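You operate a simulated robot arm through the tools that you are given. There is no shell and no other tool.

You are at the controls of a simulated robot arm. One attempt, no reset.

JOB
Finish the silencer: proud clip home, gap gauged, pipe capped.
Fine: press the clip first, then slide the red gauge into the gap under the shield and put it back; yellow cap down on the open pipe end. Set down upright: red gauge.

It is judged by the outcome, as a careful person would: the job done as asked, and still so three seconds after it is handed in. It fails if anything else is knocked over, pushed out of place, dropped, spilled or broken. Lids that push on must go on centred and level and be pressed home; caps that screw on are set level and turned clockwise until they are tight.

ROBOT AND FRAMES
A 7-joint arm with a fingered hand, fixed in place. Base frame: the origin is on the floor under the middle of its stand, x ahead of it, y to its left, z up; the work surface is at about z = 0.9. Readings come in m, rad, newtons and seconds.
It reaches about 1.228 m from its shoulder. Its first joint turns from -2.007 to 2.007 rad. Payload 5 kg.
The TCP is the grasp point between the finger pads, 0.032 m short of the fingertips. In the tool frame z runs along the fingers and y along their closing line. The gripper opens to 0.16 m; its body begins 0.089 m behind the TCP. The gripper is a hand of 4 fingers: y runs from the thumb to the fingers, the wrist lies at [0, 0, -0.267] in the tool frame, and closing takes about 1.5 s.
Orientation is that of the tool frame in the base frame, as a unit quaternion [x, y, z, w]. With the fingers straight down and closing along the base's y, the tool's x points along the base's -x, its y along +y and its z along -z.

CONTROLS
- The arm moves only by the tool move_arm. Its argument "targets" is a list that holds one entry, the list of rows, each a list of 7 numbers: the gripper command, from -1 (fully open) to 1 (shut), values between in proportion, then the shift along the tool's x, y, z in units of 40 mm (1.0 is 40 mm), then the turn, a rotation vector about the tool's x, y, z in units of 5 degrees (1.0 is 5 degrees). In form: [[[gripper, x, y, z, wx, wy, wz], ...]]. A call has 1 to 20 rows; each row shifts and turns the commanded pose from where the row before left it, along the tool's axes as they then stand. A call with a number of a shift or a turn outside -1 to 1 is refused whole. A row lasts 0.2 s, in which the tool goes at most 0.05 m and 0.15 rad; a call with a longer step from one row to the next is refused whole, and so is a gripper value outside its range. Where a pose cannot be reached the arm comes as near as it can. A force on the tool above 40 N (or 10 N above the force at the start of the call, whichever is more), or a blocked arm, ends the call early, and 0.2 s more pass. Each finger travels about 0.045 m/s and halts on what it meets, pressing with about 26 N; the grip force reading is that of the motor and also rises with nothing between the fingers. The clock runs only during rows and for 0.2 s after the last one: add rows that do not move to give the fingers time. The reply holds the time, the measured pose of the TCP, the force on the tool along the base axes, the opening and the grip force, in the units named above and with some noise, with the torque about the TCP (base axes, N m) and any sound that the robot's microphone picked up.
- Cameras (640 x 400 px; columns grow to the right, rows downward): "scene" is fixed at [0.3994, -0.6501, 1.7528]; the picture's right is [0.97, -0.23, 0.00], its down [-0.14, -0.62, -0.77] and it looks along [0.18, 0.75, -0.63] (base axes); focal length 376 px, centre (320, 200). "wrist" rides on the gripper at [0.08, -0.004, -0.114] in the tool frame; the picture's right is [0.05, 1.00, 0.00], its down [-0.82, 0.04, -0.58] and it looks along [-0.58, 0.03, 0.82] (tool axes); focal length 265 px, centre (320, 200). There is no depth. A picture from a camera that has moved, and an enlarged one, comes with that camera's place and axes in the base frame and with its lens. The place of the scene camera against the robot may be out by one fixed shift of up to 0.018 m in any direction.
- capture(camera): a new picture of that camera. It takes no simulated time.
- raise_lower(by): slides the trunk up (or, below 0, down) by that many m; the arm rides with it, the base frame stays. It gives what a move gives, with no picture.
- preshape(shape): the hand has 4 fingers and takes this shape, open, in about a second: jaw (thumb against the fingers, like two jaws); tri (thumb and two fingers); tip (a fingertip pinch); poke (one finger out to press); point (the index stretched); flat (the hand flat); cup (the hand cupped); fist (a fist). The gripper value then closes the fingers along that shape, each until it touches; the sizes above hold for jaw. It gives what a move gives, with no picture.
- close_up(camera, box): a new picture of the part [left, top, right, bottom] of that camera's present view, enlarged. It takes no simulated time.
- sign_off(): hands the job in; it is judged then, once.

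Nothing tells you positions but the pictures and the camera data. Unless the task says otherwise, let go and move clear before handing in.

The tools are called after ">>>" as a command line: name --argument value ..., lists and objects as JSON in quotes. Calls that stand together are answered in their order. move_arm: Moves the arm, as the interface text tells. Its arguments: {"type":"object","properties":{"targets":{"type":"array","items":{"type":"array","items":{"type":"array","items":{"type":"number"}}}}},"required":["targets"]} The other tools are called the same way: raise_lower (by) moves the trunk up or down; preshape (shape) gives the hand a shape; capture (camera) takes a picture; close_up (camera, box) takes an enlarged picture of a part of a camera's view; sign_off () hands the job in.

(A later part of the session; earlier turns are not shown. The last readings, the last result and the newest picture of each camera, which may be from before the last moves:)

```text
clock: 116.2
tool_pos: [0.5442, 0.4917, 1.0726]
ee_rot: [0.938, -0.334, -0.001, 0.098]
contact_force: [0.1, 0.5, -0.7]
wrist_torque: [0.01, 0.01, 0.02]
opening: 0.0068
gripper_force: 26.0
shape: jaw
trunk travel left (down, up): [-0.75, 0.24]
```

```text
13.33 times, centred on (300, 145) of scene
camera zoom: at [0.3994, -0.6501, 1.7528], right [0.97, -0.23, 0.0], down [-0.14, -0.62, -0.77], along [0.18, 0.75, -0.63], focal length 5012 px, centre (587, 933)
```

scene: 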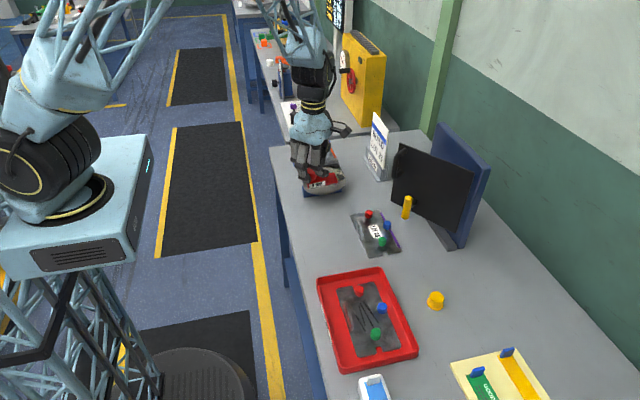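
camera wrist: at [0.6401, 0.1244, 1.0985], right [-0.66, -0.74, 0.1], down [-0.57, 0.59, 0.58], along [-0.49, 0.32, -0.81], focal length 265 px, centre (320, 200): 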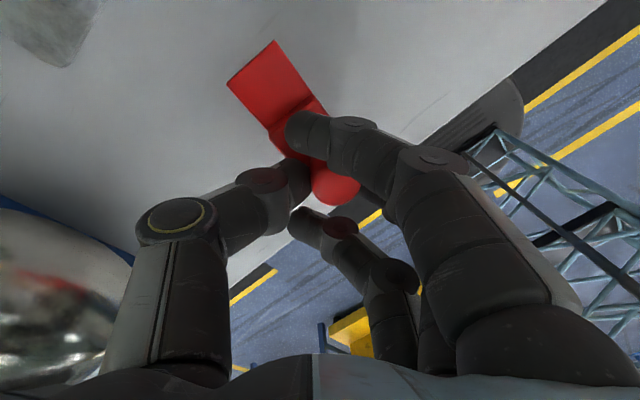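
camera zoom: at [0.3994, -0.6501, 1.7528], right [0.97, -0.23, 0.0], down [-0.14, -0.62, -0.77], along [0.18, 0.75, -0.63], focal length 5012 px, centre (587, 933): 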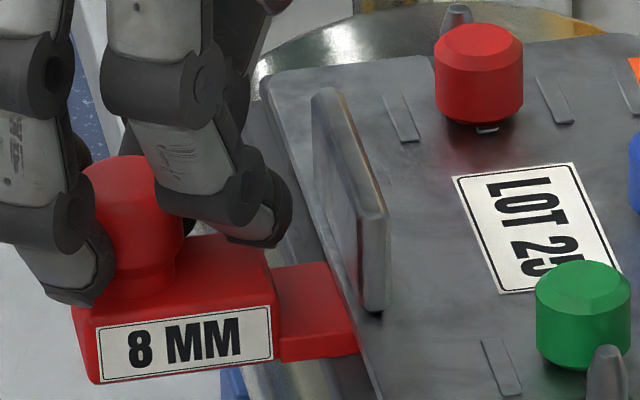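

The tongue is ~14 mm inside with no side force. I'll slide about 9 mm further, watching the fingertip's clearance to the fin.

>>> move_arm --targets '[[[1, 0.0291, -0.0235, -0.0026, 0, 0, 0], [1, 0.0291, -0.0235, -0.0026, 0, 0, 0], [1, 0.0291, -0.0235, -0.0026, 0, 0, 0], [1, 0.0291, -0.0235, -0.0026, 0, 0, 0], [1, 0, 0, 0, 0, 0, 0]]]'

>>> move_arm --targets '[[[1, 0.0291, -0.0235, -0.0026, 0, 0, 0], [1, 0.0291, -0.0235, -0.0026, 0, 0, 0], [1, 0, 0, 0, 0, 0, 0]]]'

>>> close_up --camera "wrist" --box '[152, 10, 392, 160]'

>>> close_up --camera "scene" --box '[276, 130, 324, 160]'

```text
clock: 117.3
tool_pos: [0.5498, 0.4915, 1.0724]
ee_rot: [0.938, -0.334, -0.002, 0.097]
contact_force: [0.6, 0.4, 0.7]
wrist_torque: [-0.06, 0.01, -0.02]
opening: 0.0067
gripper_force: 25.9
shape: jaw
trunk travel left (down, up): [-0.75, 0.24]
```

```text
clock: 118.2
tool_pos: [0.554, 0.4914, 1.0728]
ee_rot: [0.937, -0.335, -0.002, 0.098]
contact_force: [-1.0, -0.2, -0.1]
wrist_torque: [-0.08, 0.0, -0.03]
opening: 0.0066
gripper_force: 26.3
shape: jaw
trunk travel left (down, up): [-0.75, 0.24]
```

```text
2.67 times, centred on (272, 85) of wrist
camera zoom: at [0.6265, 0.4655, 1.1872], right [-0.58, -0.79, 0.19], down [-0.62, 0.58, 0.52], along [-0.52, 0.19, -0.83], focal length 708 px, centre (448, 507)
```

zoom: 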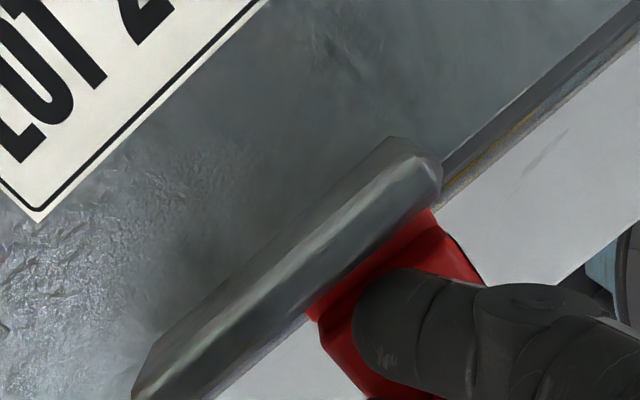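

```text
13.33 times, centred on (300, 145) of scene
camera zoom: at [0.3994, -0.6501, 1.7528], right [0.97, -0.23, 0.0], down [-0.14, -0.62, -0.77], along [0.18, 0.75, -0.63], focal length 5012 px, centre (587, 933)
```

zoom: 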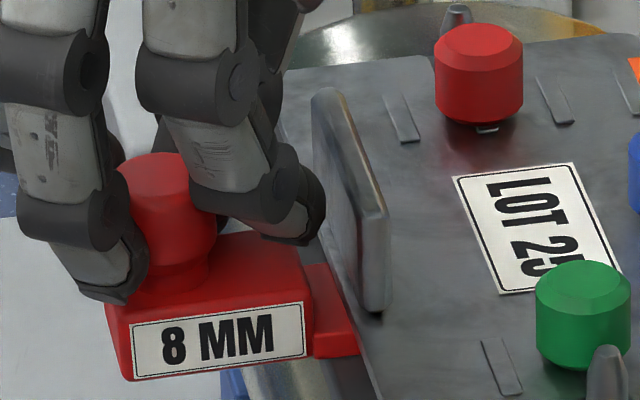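

About 22 mm of the tongue is under the shield. I'll ease 3 mm further while monitoring force.

>>> move_arm --targets '[[[1, 0.0194, -0.0157, -0.0017, 0, 0, 0], [1, 0, 0, 0, 0, 0, 0]]]'

>>> move_arm --targets '[[[1, 0.0194, -0.0157, -0.0017, 0, 0, 0], [1, 0, 0, 0, 0, 0, 0]]]'

>>> move_arm --targets '[[[1, 0.0194, -0.0157, -0.0017, 0, 0, 0], [1, 0, 0, 0, 0, 0, 0]]]'

>>> close_up --camera "scene" --box '[276, 130, 324, 160]'

```text
clock: 118.8
tool_pos: [0.5537, 0.492, 1.0721]
ee_rot: [0.938, -0.333, -0.001, 0.098]
contact_force: [-2.2, -0.8, 0.9]
wrist_torque: [-0.05, 0.08, -0.03]
opening: 0.0064
gripper_force: 25.9
shape: jaw
trunk travel left (down, up): [-0.75, 0.24]
```

```text
clock: 119.3
tool_pos: [0.5556, 0.4911, 1.071]
ee_rot: [0.938, -0.333, -0.001, 0.099]
contact_force: [-2.7, -0.2, 1.3]
wrist_torque: [-0.04, 0.08, 0.0]
opening: 0.0064
gripper_force: 25.4
shape: jaw
trunk travel left (down, up): [-0.75, 0.24]
```

```text
clock: 120.0
tool_pos: [0.5563, 0.4918, 1.0716]
ee_rot: [0.937, -0.334, -0.002, 0.099]
contact_force: [-1.5, 0.0, 2.9]
wrist_torque: [-0.07, 0.07, -0.03]
opening: 0.0064
gripper_force: 26.4
shape: jaw
trunk travel left (down, up): [-0.75, 0.24]
```

```text
13.33 times, centred on (300, 145) of scene
camera zoom: at [0.3994, -0.6501, 1.7528], right [0.97, -0.23, 0.0], down [-0.14, -0.62, -0.77], along [0.18, 0.75, -0.63], focal length 5012 px, centre (587, 933)
```

zoom: 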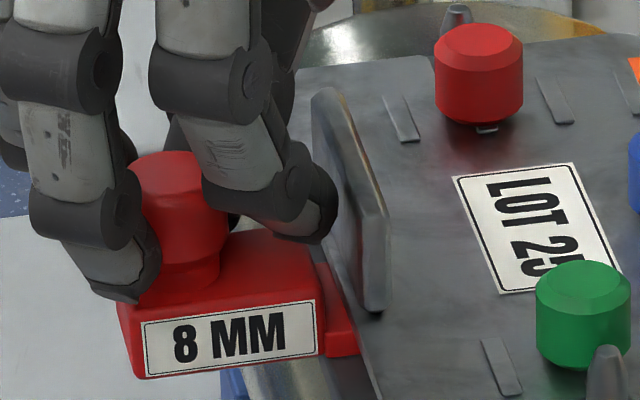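

The gauge is about 25 mm in, with only small forces—the gap is gauged. Holding briefly, then withdrawing straight back.

>>> move_arm --targets '[[[1, 0, 0, 0, 0, 0, 0], [1, 0, 0, 0, 0, 0, 0], [1, 0, 0, 0, 0, 0, 0], [1, -0.0291, 0.0235, 0.0026, 0, 0, 0], [1, -0.0582, 0.047, 0.0052, 0, 0, 0], [1, -0.0582, 0.047, 0.0052, 0, 0, 0], [1, -0.0582, 0.047, 0.0052, 0, 0, 0], [1, -0.0582, 0.047, 0.0052, 0, 0, 0], [1, -0.0582, 0.047, 0.0052, 0, 0, 0], [1, -0.0582, 0.047, 0.0052, 0, 0, 0], [1, -0.0582, 0.047, 0.0052, 0, 0, 0], [1, -0.0582, 0.047, 0.0052, 0, 0, 0], [1, -0.0582, 0.047, 0.0052, 0, 0, 0], [1, -0.0582, 0.047, 0.0052, 0, 0, 0], [1, -0.0582, 0.047, 0.0052, 0, 0, 0], [1, -0.0582, 0.047, 0.0052, 0, 0, 0], [1, 0, 0, 0, 0, 0, 0]]]'

>>> close_up --camera "scene" --box '[268, 126, 332, 166]'

```text
clock: 122.2
tool_pos: [0.5372, 0.4941, 1.072]
ee_rot: [0.938, -0.333, 0.001, 0.096]
contact_force: [-0.1, 0.0, -2.1]
wrist_torque: [0.04, 0.01, 0.02]
opening: 0.0065
gripper_force: 26.0
shape: jaw
trunk travel left (down, up): [-0.75, 0.24]
stopped in row 11: the force on the tool passed its limit at 42 N (the readings are from after the stop); the commanded pose is now the measured one
```

```text
10.00 times, centred on (300, 146) of scene
camera zoom: at [0.3994, -0.6501, 1.7528], right [0.97, -0.23, 0.0], down [-0.14, -0.62, -0.77], along [0.18, 0.75, -0.63], focal length 3759 px, centre (520, 740)
```

zoom: 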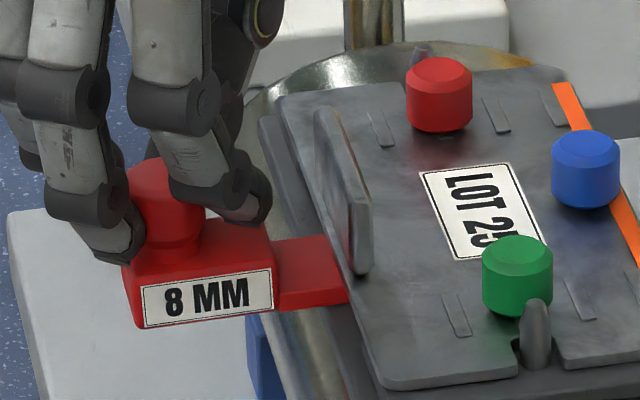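

A force spike stopped the withdrawal midway, with about 9 mm of tongue still in the gap; the silencer hasn't moved. I'll look carefully before continuing.

>>> capture --camera "wrist"

>>> close_up --camera "wrist" --box '[152, 10, 392, 160]'

>>> close_up --camera "scene" --box '[230, 90, 342, 160]'

```text
taken
camera wrist: at [0.6084, 0.4677, 1.1883], right [-0.58, -0.79, 0.18], down [-0.62, 0.58, 0.52], along [-0.52, 0.19, -0.83], focal length 265 px, centre (320, 200)
```

wrist: 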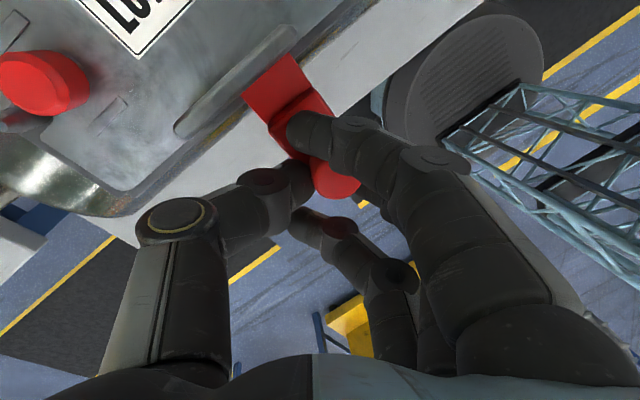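

```text
2.67 times, centred on (272, 85) of wrist
camera zoom: at [0.6084, 0.4677, 1.1883], right [-0.58, -0.79, 0.18], down [-0.62, 0.58, 0.52], along [-0.52, 0.19, -0.83], focal length 708 px, centre (448, 507)
```

zoom: 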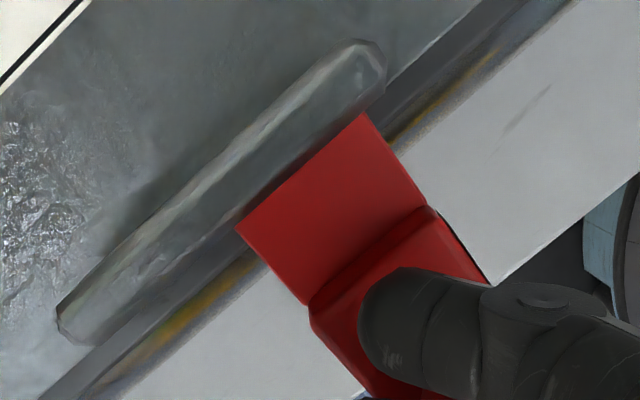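

```text
5.71 times, centred on (286, 125) of scene
camera zoom: at [0.3994, -0.6501, 1.7528], right [0.97, -0.23, 0.0], down [-0.14, -0.62, -0.77], along [0.18, 0.75, -0.63], focal length 2148 px, centre (514, 629)
```

zoom: 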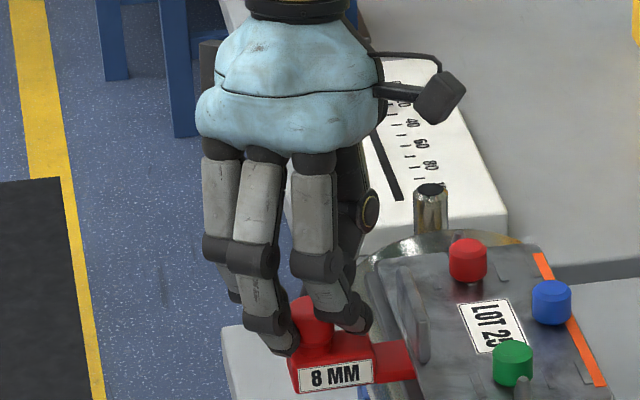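

>>> move_arm --targets '[[[1, -0.0291, 0.0235, 0.0026, 0, 0, 0], [1, 0, 0, 0, 0, 0, 0]]]'

>>> move_arm --targets '[[[1, -0.0291, 0.0235, 0.0026, 0, 0, 0], [1, 0, 0, 0, 0, 0, 0]]]'

```text
clock: 122.8
tool_pos: [0.5372, 0.4909, 1.0727]
ee_rot: [0.938, -0.334, 0.001, 0.096]
contact_force: [0.6, 0.1, -1.6]
wrist_torque: [0.04, 0.08, 0.01]
opening: 0.0068
gripper_force: 26.4
shape: jaw
trunk travel left (down, up): [-0.75, 0.24]
```

```text
clock: 123.4
tool_pos: [0.5371, 0.4912, 1.0726]
ee_rot: [0.938, -0.334, 0.0, 0.097]
contact_force: [0.3, 0.8, -1.9]
wrist_torque: [0.09, 0.09, 0.05]
opening: 0.0066
gripper_force: 26.0
shape: jaw
trunk travel left (down, up): [-0.75, 0.24]
```

>>> move_arm --targets '[[[1, -0.0006, -0.0019, 0.0098, 0, 0, 0], [1, -0.0291, 0.0235, 0.0026, 0, 0, 0], [1, -0.0291, 0.0235, 0.0026, 0, 0, 0], [1, 0, 0, 0, 0, 0, 0]]]'

>>> close_up --camera "scene" --box '[276, 130, 324, 160]'

```text
clock: 124.4
tool_pos: [0.5341, 0.4911, 1.0727]
ee_rot: [0.938, -0.334, 0.0, 0.096]
contact_force: [0.1, -0.6, -2.6]
wrist_torque: [0.01, 0.06, 0.0]
opening: 0.0063
gripper_force: 25.7
shape: jaw
trunk travel left (down, up): [-0.75, 0.24]
```

```text
13.33 times, centred on (300, 145) of scene
camera zoom: at [0.3994, -0.6501, 1.7528], right [0.97, -0.23, 0.0], down [-0.14, -0.62, -0.77], along [0.18, 0.75, -0.63], focal length 5012 px, centre (587, 933)
```

zoom: 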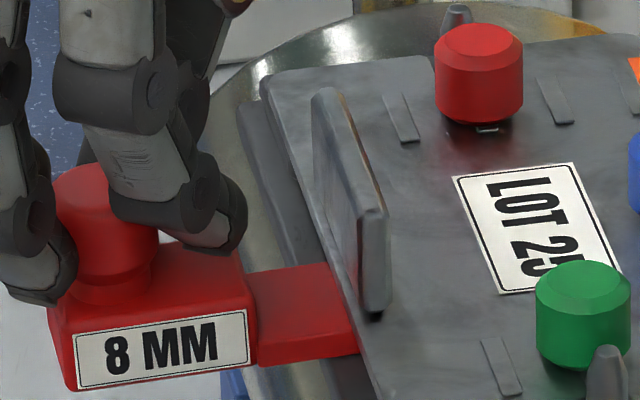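

>>> move_arm --targets '[[[1, -0.0291, 0.0235, 0.0026, 0, 0, 0], [1, -0.0291, 0.0235, 0.0026, 0, 0, 0], [1, -0.0291, 0.0235, 0.0026, 0, 0, 0], [1, -0.0291, 0.0235, 0.0026, 0, 0, 0], [1, -0.0291, 0.0235, 0.0026, 0, 0, 0], [1, -0.0291, 0.0235, 0.0026, 0, 0, 0], [1, 0, 0, 0, 0, 0, 0]]]'

>>> close_up --camera "scene" --box '[268, 130, 332, 170]'

>>> close_up --camera "wrist" --box '[152, 10, 392, 160]'

```text
clock: 126.0
tool_pos: [0.5241, 0.4922, 1.0734]
ee_rot: [0.938, -0.334, 0.001, 0.096]
contact_force: [0.2, 1.3, -0.1]
wrist_torque: [-0.02, -0.01, 0.01]
opening: 0.0065
gripper_force: 25.7
shape: jaw
trunk travel left (down, up): [-0.75, 0.24]
```

```text
10.00 times, centred on (300, 150) of scene
camera zoom: at [0.3994, -0.6501, 1.7528], right [0.97, -0.23, 0.0], down [-0.14, -0.62, -0.77], along [0.18, 0.75, -0.63], focal length 3759 px, centre (520, 700)
```

zoom: 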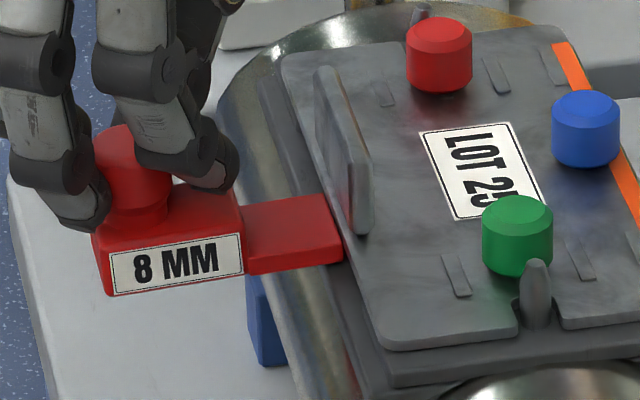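

```text
2.67 times, centred on (272, 85) of wrist
camera zoom: at [0.5965, 0.4663, 1.1878], right [-0.59, -0.79, 0.18], down [-0.62, 0.58, 0.52], along [-0.52, 0.19, -0.83], focal length 708 px, centre (448, 507)
```

zoom: 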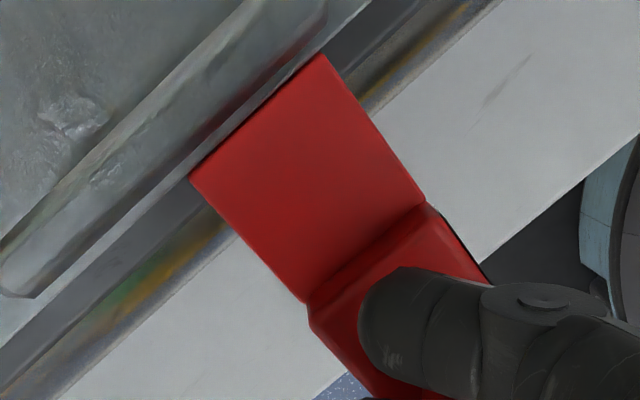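

The tongue is out cleanly. Retreating further and rising, then carrying the gauge back to its place.

>>> move_arm --targets '[[[1, -0.0291, 0.0235, 0.0026, 0, 0, 0], [1, -0.0582, 0.047, 0.0052, 0, 0, 0], [1, -0.15, 0.12, 0.0135, 0, 0, 0], [1, -0.25, 0.2, 0.0225, 0, 0, 0], [1, -0.25, 0.2, 0.0225, 0, 0, 0], [1, 0, 0, 0, 0, 0, 0]]]'

>>> move_arm --targets '[[[1, 0.03, 0.09, -0.47, 0, 0, 0], [1, 0.0579, 0.1736, -0.9214, 0, 0, 0], [1, 0.0579, 0.1736, -0.9214, 0, 0, 0], [1, 0.0579, 0.1736, -0.9214, 0, 0, 0], [1, 0.0579, 0.1736, -0.9214, 0, 0, 0], [1, 0.0579, 0.1736, -0.9214, 0, 0, 0], [1, 0, 0, 0, 0, 0, 0]]]'

>>> capture --camera "wrist"

>>> capture --camera "scene"

```text
clock: 127.4
tool_pos: [0.486, 0.4934, 1.0716]
ee_rot: [0.937, -0.335, 0.001, 0.096]
contact_force: [0.6, 0.1, -1.0]
wrist_torque: [-0.03, 0.07, -0.02]
opening: 0.0065
gripper_force: 25.9
shape: jaw
trunk travel left (down, up): [-0.75, 0.24]
```

```text
clock: 129.0
tool_pos: [0.4855, 0.4934, 1.2791]
ee_rot: [0.938, -0.334, -0.001, 0.097]
contact_force: [0.0, -0.3, -1.2]
wrist_torque: [-0.01, -0.01, 0.02]
opening: 0.006
gripper_force: 25.5
shape: jaw
trunk travel left (down, up): [-0.75, 0.24]
```

```text
taken
camera wrist: at [0.5575, 0.4681, 1.3932], right [-0.59, -0.79, 0.18], down [-0.62, 0.58, 0.52], along [-0.52, 0.19, -0.83], focal length 265 px, centre (320, 200)
```

wrist: 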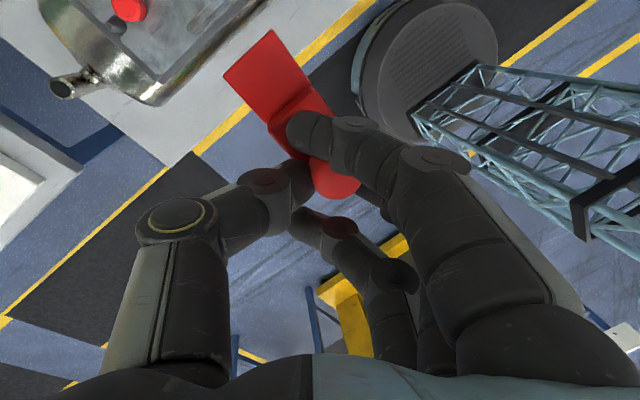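

```text
taken
```

scene: 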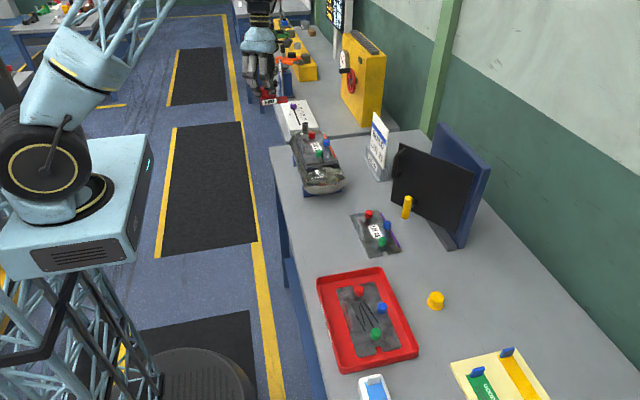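

Gauging is done and nothing has shifted. Now I rotate the gauge −90° (tongue back to −y) and carry it above its original spot.

>>> move_arm --targets '[[[1, 0, 0, 0, -0.0617, -0.1852, 0.9828], [1, 0, 0, 0, -0.0617, -0.1852, 0.9828], [1, 0, 0, 0, -0.0617, -0.1852, 0.9828], [1, 0, 0, 0, -0.0617, -0.1852, 0.9828], [1, 0, 0, 0, -0.0617, -0.1852, 0.9828], [1, 0, 0, 0, -0.0617, -0.1852, 0.9828], [1, 0, 0, 0, -0.0617, -0.1852, 0.9828], [1, 0, 0, 0, -0.0617, -0.1852, 0.9828], [1, 0, 0, 0, -0.0617, -0.1852, 0.9828], [1, 0, 0, 0, -0.0617, -0.1852, 0.9828], [1, 0, 0, 0, -0.0617, -0.1852, 0.9828], [1, 0, 0, 0, -0.0617, -0.1852, 0.9828], [1, 0, 0, 0, -0.0617, -0.1852, 0.9828], [1, 0, 0, 0, -0.0617, -0.1852, 0.9828], [1, 0, 0, 0, -0.0617, -0.1852, 0.9828], [1, 0, 0, 0, -0.0617, -0.1852, 0.9828], [1, 0, 0, 0, -0.0617, -0.1852, 0.9828], [1, 0, 0, 0, -0.0617, -0.1852, 0.9828], [1, 0, 0, 0, 0, 0, 0]]]'

>>> move_arm --targets '[[[1, 0.18, -0.9134, -0.2057, 0, 0, 0], [1, 0.18, -0.9134, -0.2057, 0, 0, 0], [1, 0.18, -0.9134, -0.2057, 0, 0, 0], [1, 0.18, -0.9134, -0.2057, 0, 0, 0], [1, 0.18, -0.9134, -0.2057, 0, 0, 0], [1, 0.18, -0.9134, -0.2057, 0, 0, 0], [1, 0.18, -0.9134, -0.2057, 0, 0, 0], [1, 0.18, -0.9134, -0.2057, 0, 0, 0], [1, 0.18, -0.9134, -0.2057, 0, 0, 0], [1, 0.18, -0.9134, -0.2057, 0, 0, 0], [1, 0.18, -0.9134, -0.2057, 0, 0, 0], [1, 0.18, -0.9134, -0.2057, 0, 0, 0], [1, 0.18, -0.9134, -0.2057, 0, 0, 0], [1, 0.18, -0.9134, -0.2057, 0, 0, 0], [1, 0.18, -0.9134, -0.2057, 0, 0, 0], [1, 0.18, -0.9134, -0.2057, 0, 0, 0], [1, 0.18, -0.9134, -0.2057, 0, 0, 0], [1, 0, 0, 0, 0, 0, 0]]]'

>>> capture --camera "wrist"

>>> capture --camera "scene"

```text
clock: 133.0
tool_pos: [0.4859, 0.4924, 1.2797]
ee_rot: [-0.426, 0.9, 0.07, -0.065]
contact_force: [-0.1, 0.0, -1.1]
wrist_torque: [0.02, 0.03, 0.0]
opening: 0.0066
gripper_force: 25.9
shape: jaw
trunk travel left (down, up): [-0.75, 0.24]
```

```text
clock: 136.8
tool_pos: [0.9026, -0.0014, 1.3098]
ee_rot: [-0.427, 0.899, 0.071, -0.064]
contact_force: [-0.3, 0.7, -0.4]
wrist_torque: [0.01, -0.02, 0.01]
opening: 0.0062
gripper_force: 25.9
shape: jaw
trunk travel left (down, up): [-0.75, 0.24]
```

```text
taken
camera wrist: at [0.8758, -0.0731, 1.4239], right [-0.79, 0.59, 0.18], down [0.58, 0.62, 0.53], along [0.2, 0.52, -0.83], focal length 265 px, centre (320, 200)
```

wrist: 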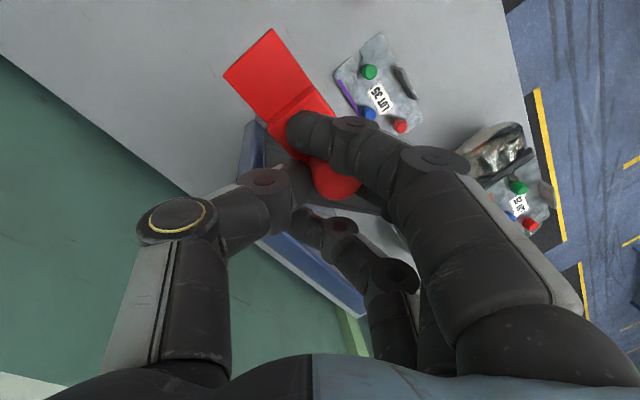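

```text
taken
```

scene: 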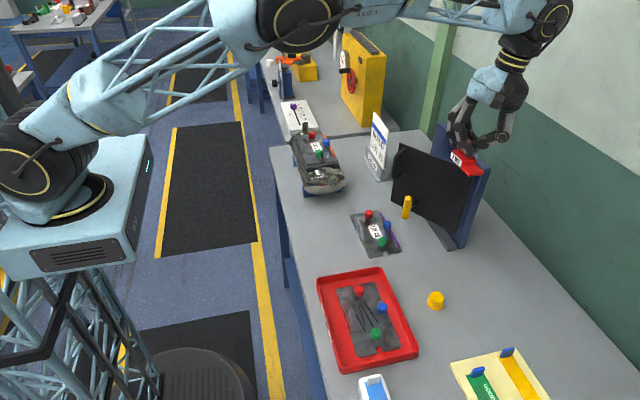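

Now descending part of the way beside the gate, then checking clearance and position.

>>> move_arm --targets '[[[1, -0.0559, -0.1678, 0.8907, 0, 0, 0], [1, -0.0559, -0.1678, 0.8907, 0, 0, 0], [1, -0.0559, -0.1678, 0.8907, 0, 0, 0], [1, -0.0559, -0.1678, 0.8907, 0, 0, 0], [1, -0.0559, -0.1678, 0.8907, 0, 0, 0], [1, 0, 0, 0, 0, 0, 0]]]'

>>> capture --camera "wrist"

>>> close_up --camera "scene" --box '[380, 120, 524, 260]'

>>> close_up --camera "wrist" --box '[212, 20, 372, 120]'

```text
clock: 138.2
tool_pos: [0.9039, -0.0016, 1.1268]
ee_rot: [-0.426, 0.899, 0.071, -0.065]
contact_force: [0.3, -0.1, -0.8]
wrist_torque: [0.04, -0.01, -0.02]
opening: 0.0062
gripper_force: 26.5
shape: jaw
trunk travel left (down, up): [-0.75, 0.24]
```

```text
taken
camera wrist: at [0.8771, -0.0743, 1.2418], right [-0.79, 0.59, 0.18], down [0.58, 0.62, 0.53], along [0.2, 0.52, -0.83], focal length 265 px, centre (320, 200)
```

wrist: 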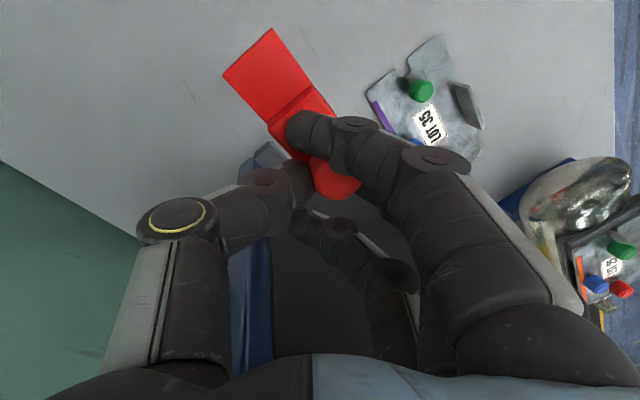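

```text
2.86 times, centred on (452, 190) of scene
camera zoom: at [0.3994, -0.6501, 1.7528], right [0.97, -0.23, 0.0], down [-0.14, -0.62, -0.77], along [0.18, 0.75, -0.63], focal length 1074 px, centre (-57, 229)
```

zoom: 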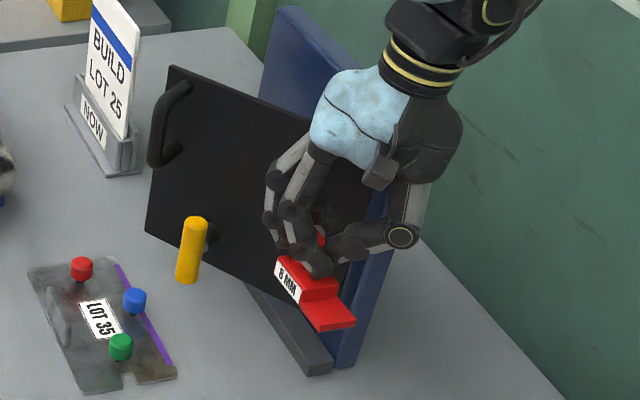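

```text
4.00 times, centred on (292, 70) of wrist
camera zoom: at [0.8771, -0.0743, 1.2418], right [-0.79, 0.59, 0.18], down [0.58, 0.62, 0.53], along [0.2, 0.52, -0.83], focal length 1062 px, centre (432, 720)
```

zoom: 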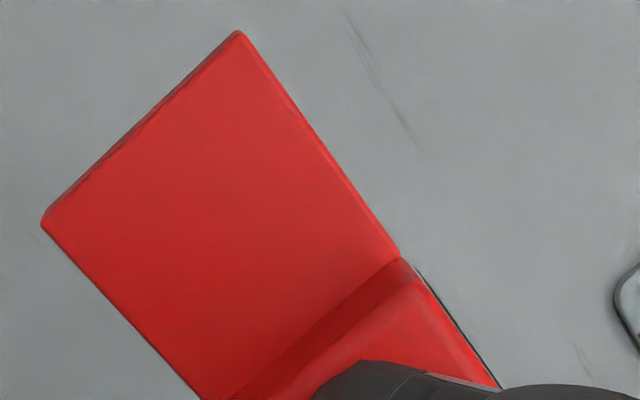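

The gauge slid ~6 mm forward in the grip when it was pulled out, but it is held well. Adjusting so the tongue end lands on its original mark (0.892, −0.064) and descending close to the table.

>>> move_arm --targets '[[[1, -0.089, -0.126, 0.7475, 0, 0, 0], [1, -0.089, -0.126, 0.7475, 0, 0, 0], [1, -0.089, -0.126, 0.7475, 0, 0, 0], [1, -0.089, -0.126, 0.7475, 0, 0, 0], [1, -0.089, -0.126, 0.7475, 0, 0, 0], [1, 0, 0, 0, 0, 0, 0]]]'

>>> close_up --camera "scene" --box '[400, 200, 496, 280]'

>>> close_up --camera "wrist" --box '[212, 20, 372, 120]'

```text
clock: 139.6
tool_pos: [0.9076, 0.0076, 0.9759]
ee_rot: [-0.426, 0.9, 0.07, -0.064]
contact_force: [-0.7, 0.0, -0.7]
wrist_torque: [-0.02, 0.02, -0.01]
opening: 0.0061
gripper_force: 25.4
shape: jaw
trunk travel left (down, up): [-0.75, 0.24]
```

```text
5.00 times, centred on (448, 240) of scene
camera zoom: at [0.3994, -0.6501, 1.7528], right [0.97, -0.23, 0.0], down [-0.14, -0.62, -0.77], along [0.18, 0.75, -0.63], focal length 1879 px, centre (-320, 0)
```

zoom: 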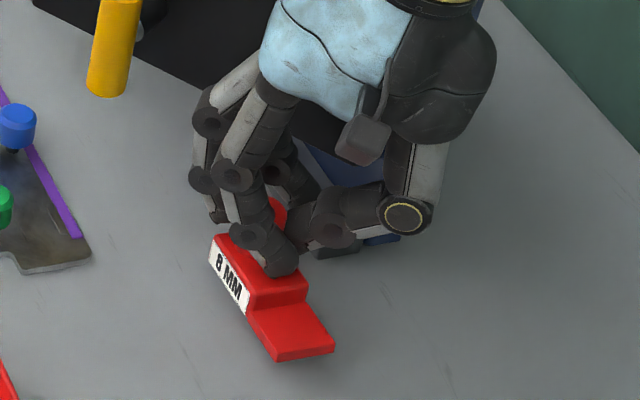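

```text
4.00 times, centred on (292, 70) of wrist
camera zoom: at [0.8811, -0.0651, 1.0904], right [-0.79, 0.59, 0.18], down [0.58, 0.62, 0.53], along [0.2, 0.52, -0.83], focal length 1062 px, centre (432, 720)
```

zoom: 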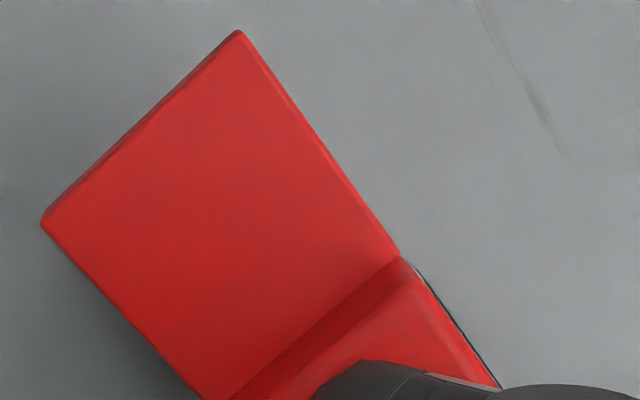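

Tongue end is over (0.893, −0.063). Lowering gently until it touches.

>>> move_arm --targets '[[[1, -0.0062, -0.0185, 0.0983, 0, 0, 0], [1, -0.0031, -0.0093, 0.0491, 0, 0, 0], [1, -0.0031, -0.0093, 0.0491, 0, 0, 0], [1, 0, 0, 0, 0, 0, 0]]]'

>>> move_arm --targets '[[[1, -0.0031, -0.0093, 0.0491, 0, 0, 0], [1, 0, 0, 0, 0, 0, 0]]]'

>>> move_arm --targets '[[[1, -0.0031, -0.0093, 0.0491, 0, 0, 0], [1, 0, 0, 0, 0, 0, 0]]]'

>>> close_up --camera "scene" --box '[412, 220, 476, 280]'

```text
clock: 140.6
tool_pos: [0.9069, 0.0074, 0.9662]
ee_rot: [-0.426, 0.9, 0.071, -0.065]
contact_force: [-0.3, 0.5, -1.0]
wrist_torque: [0.01, -0.01, -0.01]
opening: 0.0064
gripper_force: 26.0
shape: jaw
trunk travel left (down, up): [-0.75, 0.24]
```

```text
clock: 141.2
tool_pos: [0.9083, 0.0079, 0.9654]
ee_rot: [-0.427, 0.899, 0.07, -0.064]
contact_force: [-0.7, -0.4, -1.2]
wrist_torque: [0.0, -0.03, 0.02]
opening: 0.0063
gripper_force: 26.2
shape: jaw
trunk travel left (down, up): [-0.75, 0.24]
```

```text
clock: 141.8
tool_pos: [0.907, 0.0075, 0.9639]
ee_rot: [-0.426, 0.9, 0.071, -0.065]
contact_force: [-0.4, 0.5, -0.9]
wrist_torque: [0.01, -0.04, -0.04]
opening: 0.0062
gripper_force: 26.0
shape: jaw
trunk travel left (down, up): [-0.75, 0.24]
```

```text
6.67 times, centred on (444, 250) of scene
camera zoom: at [0.3994, -0.6501, 1.7528], right [0.97, -0.23, 0.0], down [-0.14, -0.62, -0.77], along [0.18, 0.75, -0.63], focal length 2506 px, centre (-507, -133)
```

zoom: 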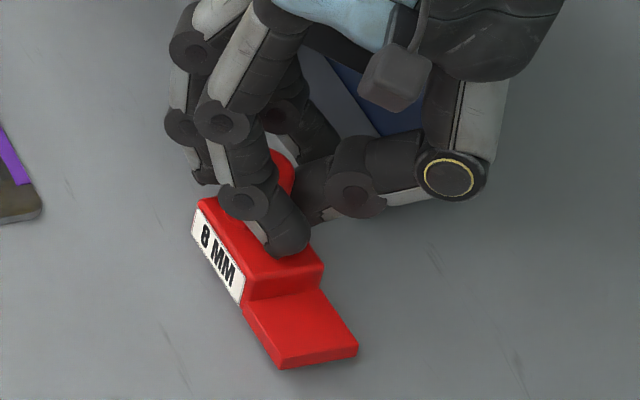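

>>> move_arm --targets '[[[1, -0.0031, -0.0093, 0.0491, 0, 0, 0], [1, 0, 0, 0, 0, 0, 0]]]'

>>> move_arm --targets '[[[1, -0.0031, -0.0093, 0.0491, 0, 0, 0], [1, 0, 0, 0, 0, 0, 0]]]'

>>> move_arm --targets '[[[1, -0.0025, -0.0074, 0.0393, 0, 0, 0], [1, 0, 0, 0, 0, 0, 0]]]'

```text
clock: 142.4
tool_pos: [0.9074, 0.0071, 0.9613]
ee_rot: [-0.426, 0.9, 0.071, -0.064]
contact_force: [0.3, 0.3, -0.4]
wrist_torque: [0.01, -0.01, -0.02]
opening: 0.0062
gripper_force: 25.9
shape: jaw
trunk travel left (down, up): [-0.75, 0.24]
```

```text
clock: 143.0
tool_pos: [0.908, 0.0065, 0.9598]
ee_rot: [-0.426, 0.9, 0.071, -0.063]
contact_force: [0.9, 0.0, -1.0]
wrist_torque: [-0.01, -0.03, 0.01]
opening: 0.0063
gripper_force: 25.8
shape: jaw
trunk travel left (down, up): [-0.75, 0.24]
```

```text
clock: 143.6
tool_pos: [0.9074, 0.0057, 0.9579]
ee_rot: [-0.426, 0.9, 0.071, -0.064]
contact_force: [-0.3, 0.4, -1.4]
wrist_torque: [0.02, -0.02, -0.01]
opening: 0.0064
gripper_force: 26.5
shape: jaw
trunk travel left (down, up): [-0.75, 0.24]
```

>>> move_arm --targets '[[[1, -0.0019, -0.0056, 0.0295, 0, 0, 0], [1, 0, 0, 0, 0, 0, 0]]]'

>>> move_arm --targets '[[[1, -0.0019, -0.0056, 0.0295, 0, 0, 0], [1, 0, 0, 0, 0, 0, 0]]]'

>>> move_arm --targets '[[[1, -0.0019, -0.0056, 0.0295, 0, 0, 0], [1, 0, 0, 0, 0, 0, 0]]]'

```text
clock: 144.2
tool_pos: [0.9075, 0.0075, 0.9561]
ee_rot: [-0.426, 0.9, 0.071, -0.065]
contact_force: [0.4, -0.2, -0.9]
wrist_torque: [-0.03, -0.01, 0.03]
opening: 0.0061
gripper_force: 26.2
shape: jaw
trunk travel left (down, up): [-0.75, 0.24]
```

```text
clock: 144.8
tool_pos: [0.9075, 0.0073, 0.956]
ee_rot: [-0.426, 0.9, 0.07, -0.065]
contact_force: [-1.0, -0.5, 2.8]
wrist_torque: [0.0, -0.02, 0.01]
opening: 0.0064
gripper_force: 26.2
shape: jaw
trunk travel left (down, up): [-0.75, 0.24]
```

```text
clock: 145.4
tool_pos: [0.9075, 0.0066, 0.9558]
ee_rot: [-0.426, 0.899, 0.07, -0.065]
contact_force: [-0.1, -2.2, 8.0]
wrist_torque: [0.05, 0.07, 0.0]
opening: 0.0065
gripper_force: 25.9
shape: jaw
trunk travel left (down, up): [-0.75, 0.24]
```

The gauge is on the table. Easing the pressure slightly and opening the fingers slowly.

>>> move_arm --targets '[[[1, 0.0012, 0.0037, -0.0197, 0, 0, 0], [0.9, 0, 0, 0, 0, 0, 0], [0.8, 0, 0, 0, 0, 0, 0], [0.7, 0, 0, 0, 0, 0, 0], [0.6, 0, 0, 0, 0, 0, 0], [0.5, 0, 0, 0, 0, 0, 0], [0.4, 0, 0, 0, 0, 0, 0], [0.3, 0, 0, 0, 0, 0, 0], [0.2, 0, 0, 0, 0, 0, 0], [0.1, 0, 0, 0, 0, 0, 0], [0.1, 0, 0, 0, 0, 0, 0]]]'

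>>> capture --camera "wrist"

>>> close_up --camera "scene" --box '[400, 200, 496, 280]'

```text
clock: 147.8
tool_pos: [0.9078, 0.0078, 0.9552]
ee_rot: [-0.426, 0.899, 0.071, -0.065]
contact_force: [-0.8, 0.3, 0.7]
wrist_torque: [0.02, -0.01, 0.03]
opening: 0.0713
gripper_force: 0.0
shape: jaw
trunk travel left (down, up): [-0.75, 0.24]
```

```text
taken
camera wrist: at [0.8808, -0.0657, 1.0699], right [-0.79, 0.59, 0.19], down [0.58, 0.62, 0.53], along [0.2, 0.52, -0.83], focal length 265 px, centre (320, 200)
```

wrist: 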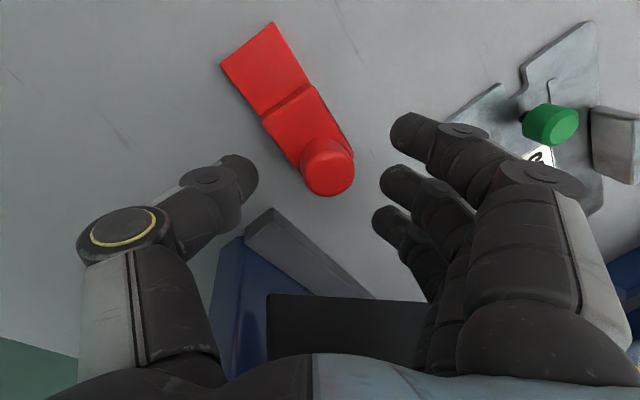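

```text
5.00 times, centred on (448, 240) of scene
camera zoom: at [0.3994, -0.6501, 1.7528], right [0.97, -0.23, 0.0], down [-0.14, -0.62, -0.77], along [0.18, 0.75, -0.63], focal length 1879 px, centre (-320, 0)
```

zoom: 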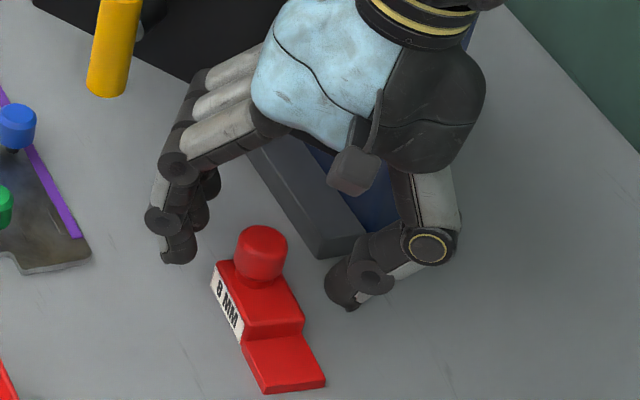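

The gauge stands upright within ~3 mm of its original spot. Rising straight up, clear of it and of the gate.

>>> move_arm --targets '[[[0, 0.0154, 0.0463, -0.2457, 0, 0, 0], [0, 0.0309, 0.0926, -0.4914, 0, 0, 0], [0, 0.0579, 0.1736, -0.9214, 0, 0, 0], [0, 0.0579, 0.1736, -0.9214, 0, 0, 0], [0, 0.0579, 0.1736, -0.9214, 0, 0, 0], [0, 0.0579, 0.1736, -0.9214, 0, 0, 0], [0, 0.0579, 0.1736, -0.9214, 0, 0, 0], [0, 0.0579, 0.1736, -0.9214, 0, 0, 0], [0, 0.0579, 0.1736, -0.9214, 0, 0, 0], [0, 0, 0, 0, 0, 0, 0]]]'

>>> capture --camera "scene"

>>> close_up --camera "scene" --box '[400, 225, 472, 285]'

```text
clock: 150.0
tool_pos: [0.9078, 0.0059, 1.2492]
ee_rot: [-0.426, 0.9, 0.071, -0.065]
contact_force: [0.0, 0.3, -0.1]
wrist_torque: [-0.02, 0.02, 0.01]
opening: 0.0796
gripper_force: 0.2
shape: jaw
trunk travel left (down, up): [-0.75, 0.24]
```

```text
taken
```

scene: 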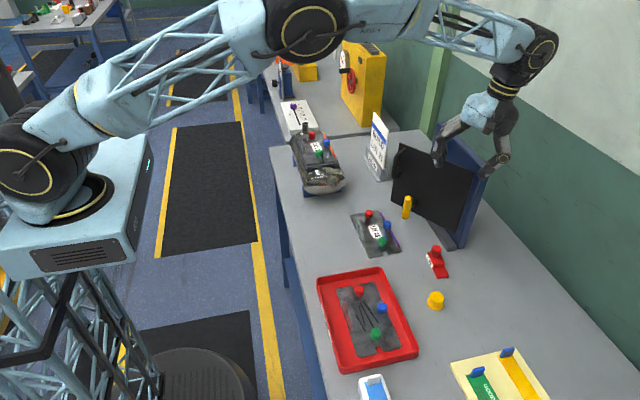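

```text
6.67 times, centred on (436, 255) of scene
camera zoom: at [0.3994, -0.6501, 1.7528], right [0.97, -0.23, 0.0], down [-0.14, -0.62, -0.77], along [0.18, 0.75, -0.63], focal length 2506 px, centre (-453, -167)
```

zoom: 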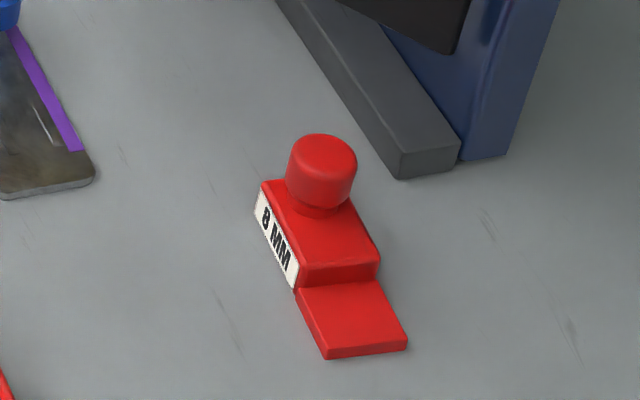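

Gauge is back in its place, upright. Next the cap: I'll return the hand to vertical at yaw 90° and hover near the yellow cap for an exact fix.

>>> move_arm --targets '[[[-0.3, 0, 0, 0, 0.2494, 0.0109, -0.869], [-0.3, 0, 0, 0, 0.2494, 0.0109, -0.869], [-0.3, 0, 0, 0, 0.2494, 0.0109, -0.869], [-0.3, 0, 0, 0, 0.2494, 0.0109, -0.869], [-0.3, 0, 0, 0, 0.2494, 0.0109, -0.869], [-0.3, 0, 0, 0, 0.2494, 0.0109, -0.869], [-0.3, 0, 0, 0, 0.2494, 0.0109, -0.869], [-0.3, 0, 0, 0, 0.2494, 0.0109, -0.869], [-0.3, 0, 0, 0, 0.2494, 0.0109, -0.869], [-0.3, 0.9125, 0.4875, 0.3125, 0, 0, 0], [-0.3, 0.9125, 0.4875, 0.3125, 0, 0, 0], [-0.3, 0.9125, 0.4875, 0.3125, 0, 0, 0], [-0.3, 0.9125, 0.4875, 0.3125, 0, 0, 0], [-0.3, 0, 0, 0, 0, 0, 0]]]'

>>> capture --camera "wrist"

```text
clock: 153.0
tool_pos: [0.8281, -0.1377, 1.1985]
ee_rot: [-0.707, 0.708, 0.0, 0.0]
contact_force: [-0.5, 0.7, 0.0]
wrist_torque: [-0.05, 0.02, -0.01]
opening: 0.1034
gripper_force: 0.0
shape: jaw
trunk travel left (down, up): [-0.75, 0.24]
```

```text
taken
camera wrist: at [0.8324, -0.2175, 1.3118], right [-1.0, -0.05, 0.0], down [-0.04, 0.82, 0.58], along [-0.03, 0.58, -0.82], focal length 265 px, centre (320, 200)
```

wrist: 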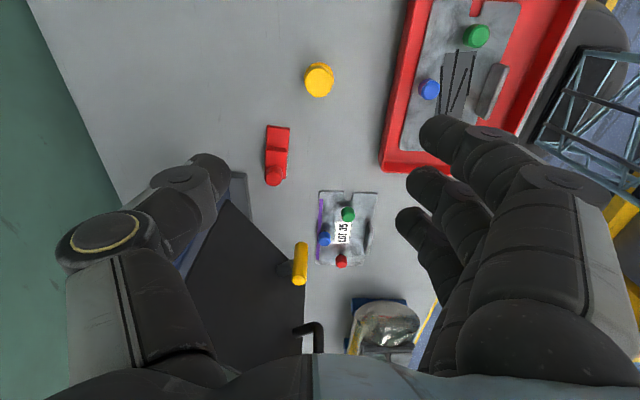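

>>> close_up --camera "wrist" --box '[280, 50, 360, 110]'

>>> preshape --shape "tri"

>>> capture --camera "wrist"

```text
6.67 times, centred on (320, 80) of wrist
camera zoom: at [0.8324, -0.2175, 1.3118], right [-1.0, -0.05, 0.0], down [-0.04, 0.82, 0.58], along [-0.03, 0.58, -0.82], focal length 1769 px, centre (320, 1000)
```

zoom: 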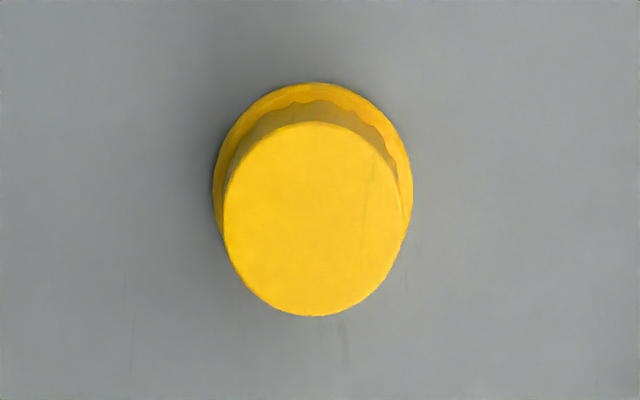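

```text
clock: 153.9
tool_pos: [0.828, -0.1384, 1.1977]
ee_rot: [0.707, -0.707, 0.0, 0.0]
contact_force: [-0.9, -0.6, -0.1]
wrist_torque: [0.01, 0.01, 0.01]
opening: 0.1599
gripper_force: 0.0
shape: tri
trunk travel left (down, up): [-0.75, 0.24]
```

```text
taken
camera wrist: at [0.8321, -0.2188, 1.3117], right [-1.0, -0.05, 0.0], down [-0.04, 0.82, 0.58], along [-0.03, 0.58, -0.82], focal length 265 px, centre (320, 200)
```

wrist: 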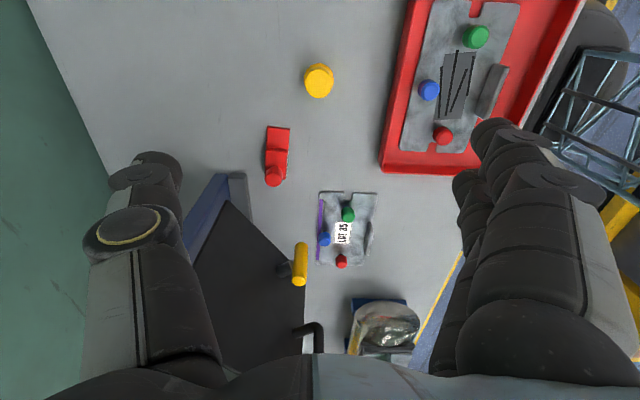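

I'll see how the "tri" grip closes in the air before using it on the round cap.

>>> move_arm --targets '[[[0.5, 0, 0, 0, 0, 0, 0], [0.5, 0, 0, 0, 0, 0, 0], [0.5, 0, 0, 0, 0, 0, 0], [0.5, 0, 0, 0, 0, 0, 0], [0.5, 0, 0, 0, 0, 0, 0], [0.5, 0, 0, 0, 0, 0, 0], [0.5, 0, 0, 0, 0, 0, 0], [0.5, 0, 0, 0, 0, 0, 0]]]'

>>> capture --camera "wrist"

>>> close_up --camera "scene" --box '[380, 100, 540, 260]'

```text
clock: 155.7
tool_pos: [0.8288, -0.1387, 1.1981]
ee_rot: [-0.707, 0.707, 0.0, -0.001]
contact_force: [-0.3, -0.6, 0.2]
wrist_torque: [-0.02, 0.02, 0.01]
opening: 0.0406
gripper_force: 0.0
shape: tri
trunk travel left (down, up): [-0.75, 0.24]
```

```text
taken
camera wrist: at [0.8321, -0.2187, 1.3117], right [-1.0, -0.05, 0.0], down [-0.04, 0.82, 0.58], along [-0.03, 0.58, -0.82], focal length 265 px, centre (320, 200)
```

wrist: 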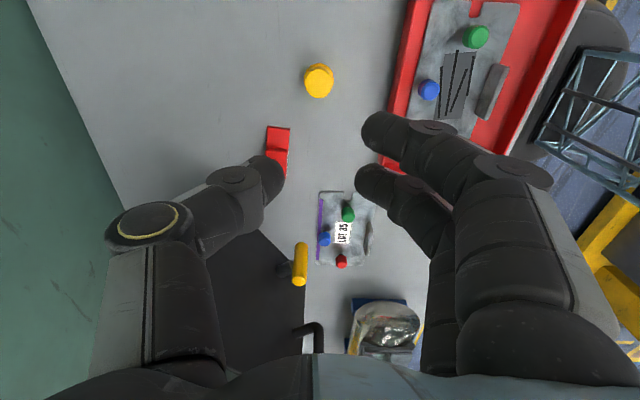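

```text
2.50 times, centred on (460, 180) of scene
camera zoom: at [0.3994, -0.6501, 1.7528], right [0.97, -0.23, 0.0], down [-0.14, -0.62, -0.77], along [0.18, 0.75, -0.63], focal length 940 px, centre (-30, 250)
```

zoom: 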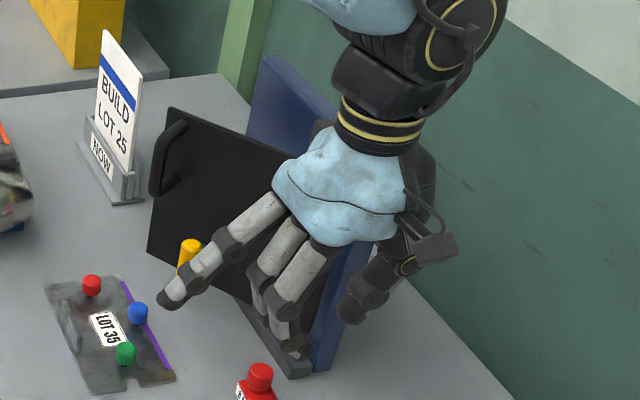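

"Tri" isn't symmetrical, so I'll stay with the jaw for the cap. Cap centre is ≈(0.829, −0.140), body ≈36 mm, flange ≈43 mm, top z≈0.928. Going down over it.

>>> preshape --shape "jaw"

>>> move_arm --targets '[[[-0.1, 0.03, -0.0975, 0.8, 0, 0, 0], [-0.1, 0, 0, 1, 0, 0, 0], [-0.1, 0, 0, 1, 0, 0, 0], [-0.1, 0, 0, 1, 0, 0, 0], [-0.1, 0, 0, 1, 0, 0, 0], [-0.1, 0, 0, 0.5, 0, 0, 0], [-0.1, 0, 0, 0, 0, 0, 0], [-0.1, 0, 0, 0, 0, 0, 0]]]'

>>> capture --camera "wrist"

>>> close_up --camera "scene" --box '[390, 230, 486, 320]'

```text
clock: 156.6
tool_pos: [0.8277, -0.1395, 1.1994]
ee_rot: [-0.706, 0.708, 0.0, 0.001]
contact_force: [0.2, -1.2, -0.1]
wrist_torque: [0.01, -0.04, 0.0]
opening: 0.1602
gripper_force: 0.1
shape: jaw
trunk travel left (down, up): [-0.75, 0.24]
```

```text
clock: 158.4
tool_pos: [0.8337, -0.1402, 0.9868]
ee_rot: [-0.706, 0.708, 0.0, 0.001]
contact_force: [-0.5, 0.5, 0.0]
wrist_torque: [0.02, 0.05, 0.0]
opening: 0.089
gripper_force: 0.1
shape: jaw
trunk travel left (down, up): [-0.75, 0.24]
```

```text
taken
camera wrist: at [0.8373, -0.2213, 1.0993], right [-1.0, -0.05, 0.0], down [-0.04, 0.82, 0.58], along [-0.03, 0.58, -0.82], focal length 265 px, centre (320, 200)
```

wrist: 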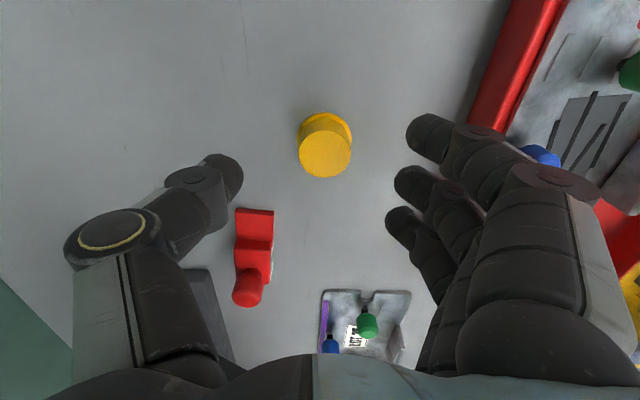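

```text
4.44 times, centred on (438, 275) of scene
camera zoom: at [0.3994, -0.6501, 1.7528], right [0.97, -0.23, 0.0], down [-0.14, -0.62, -0.77], along [0.18, 0.75, -0.63], focal length 1671 px, centre (-204, -133)
```

zoom: 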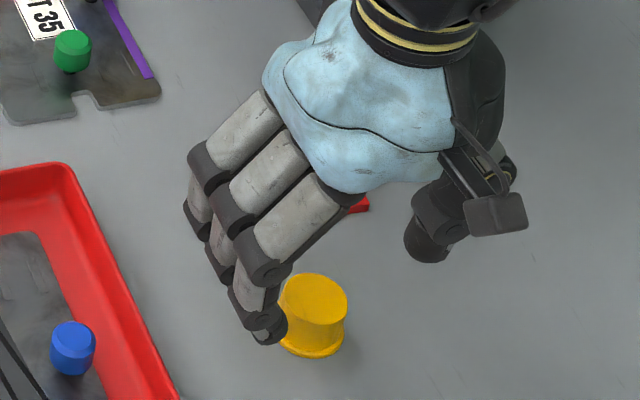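

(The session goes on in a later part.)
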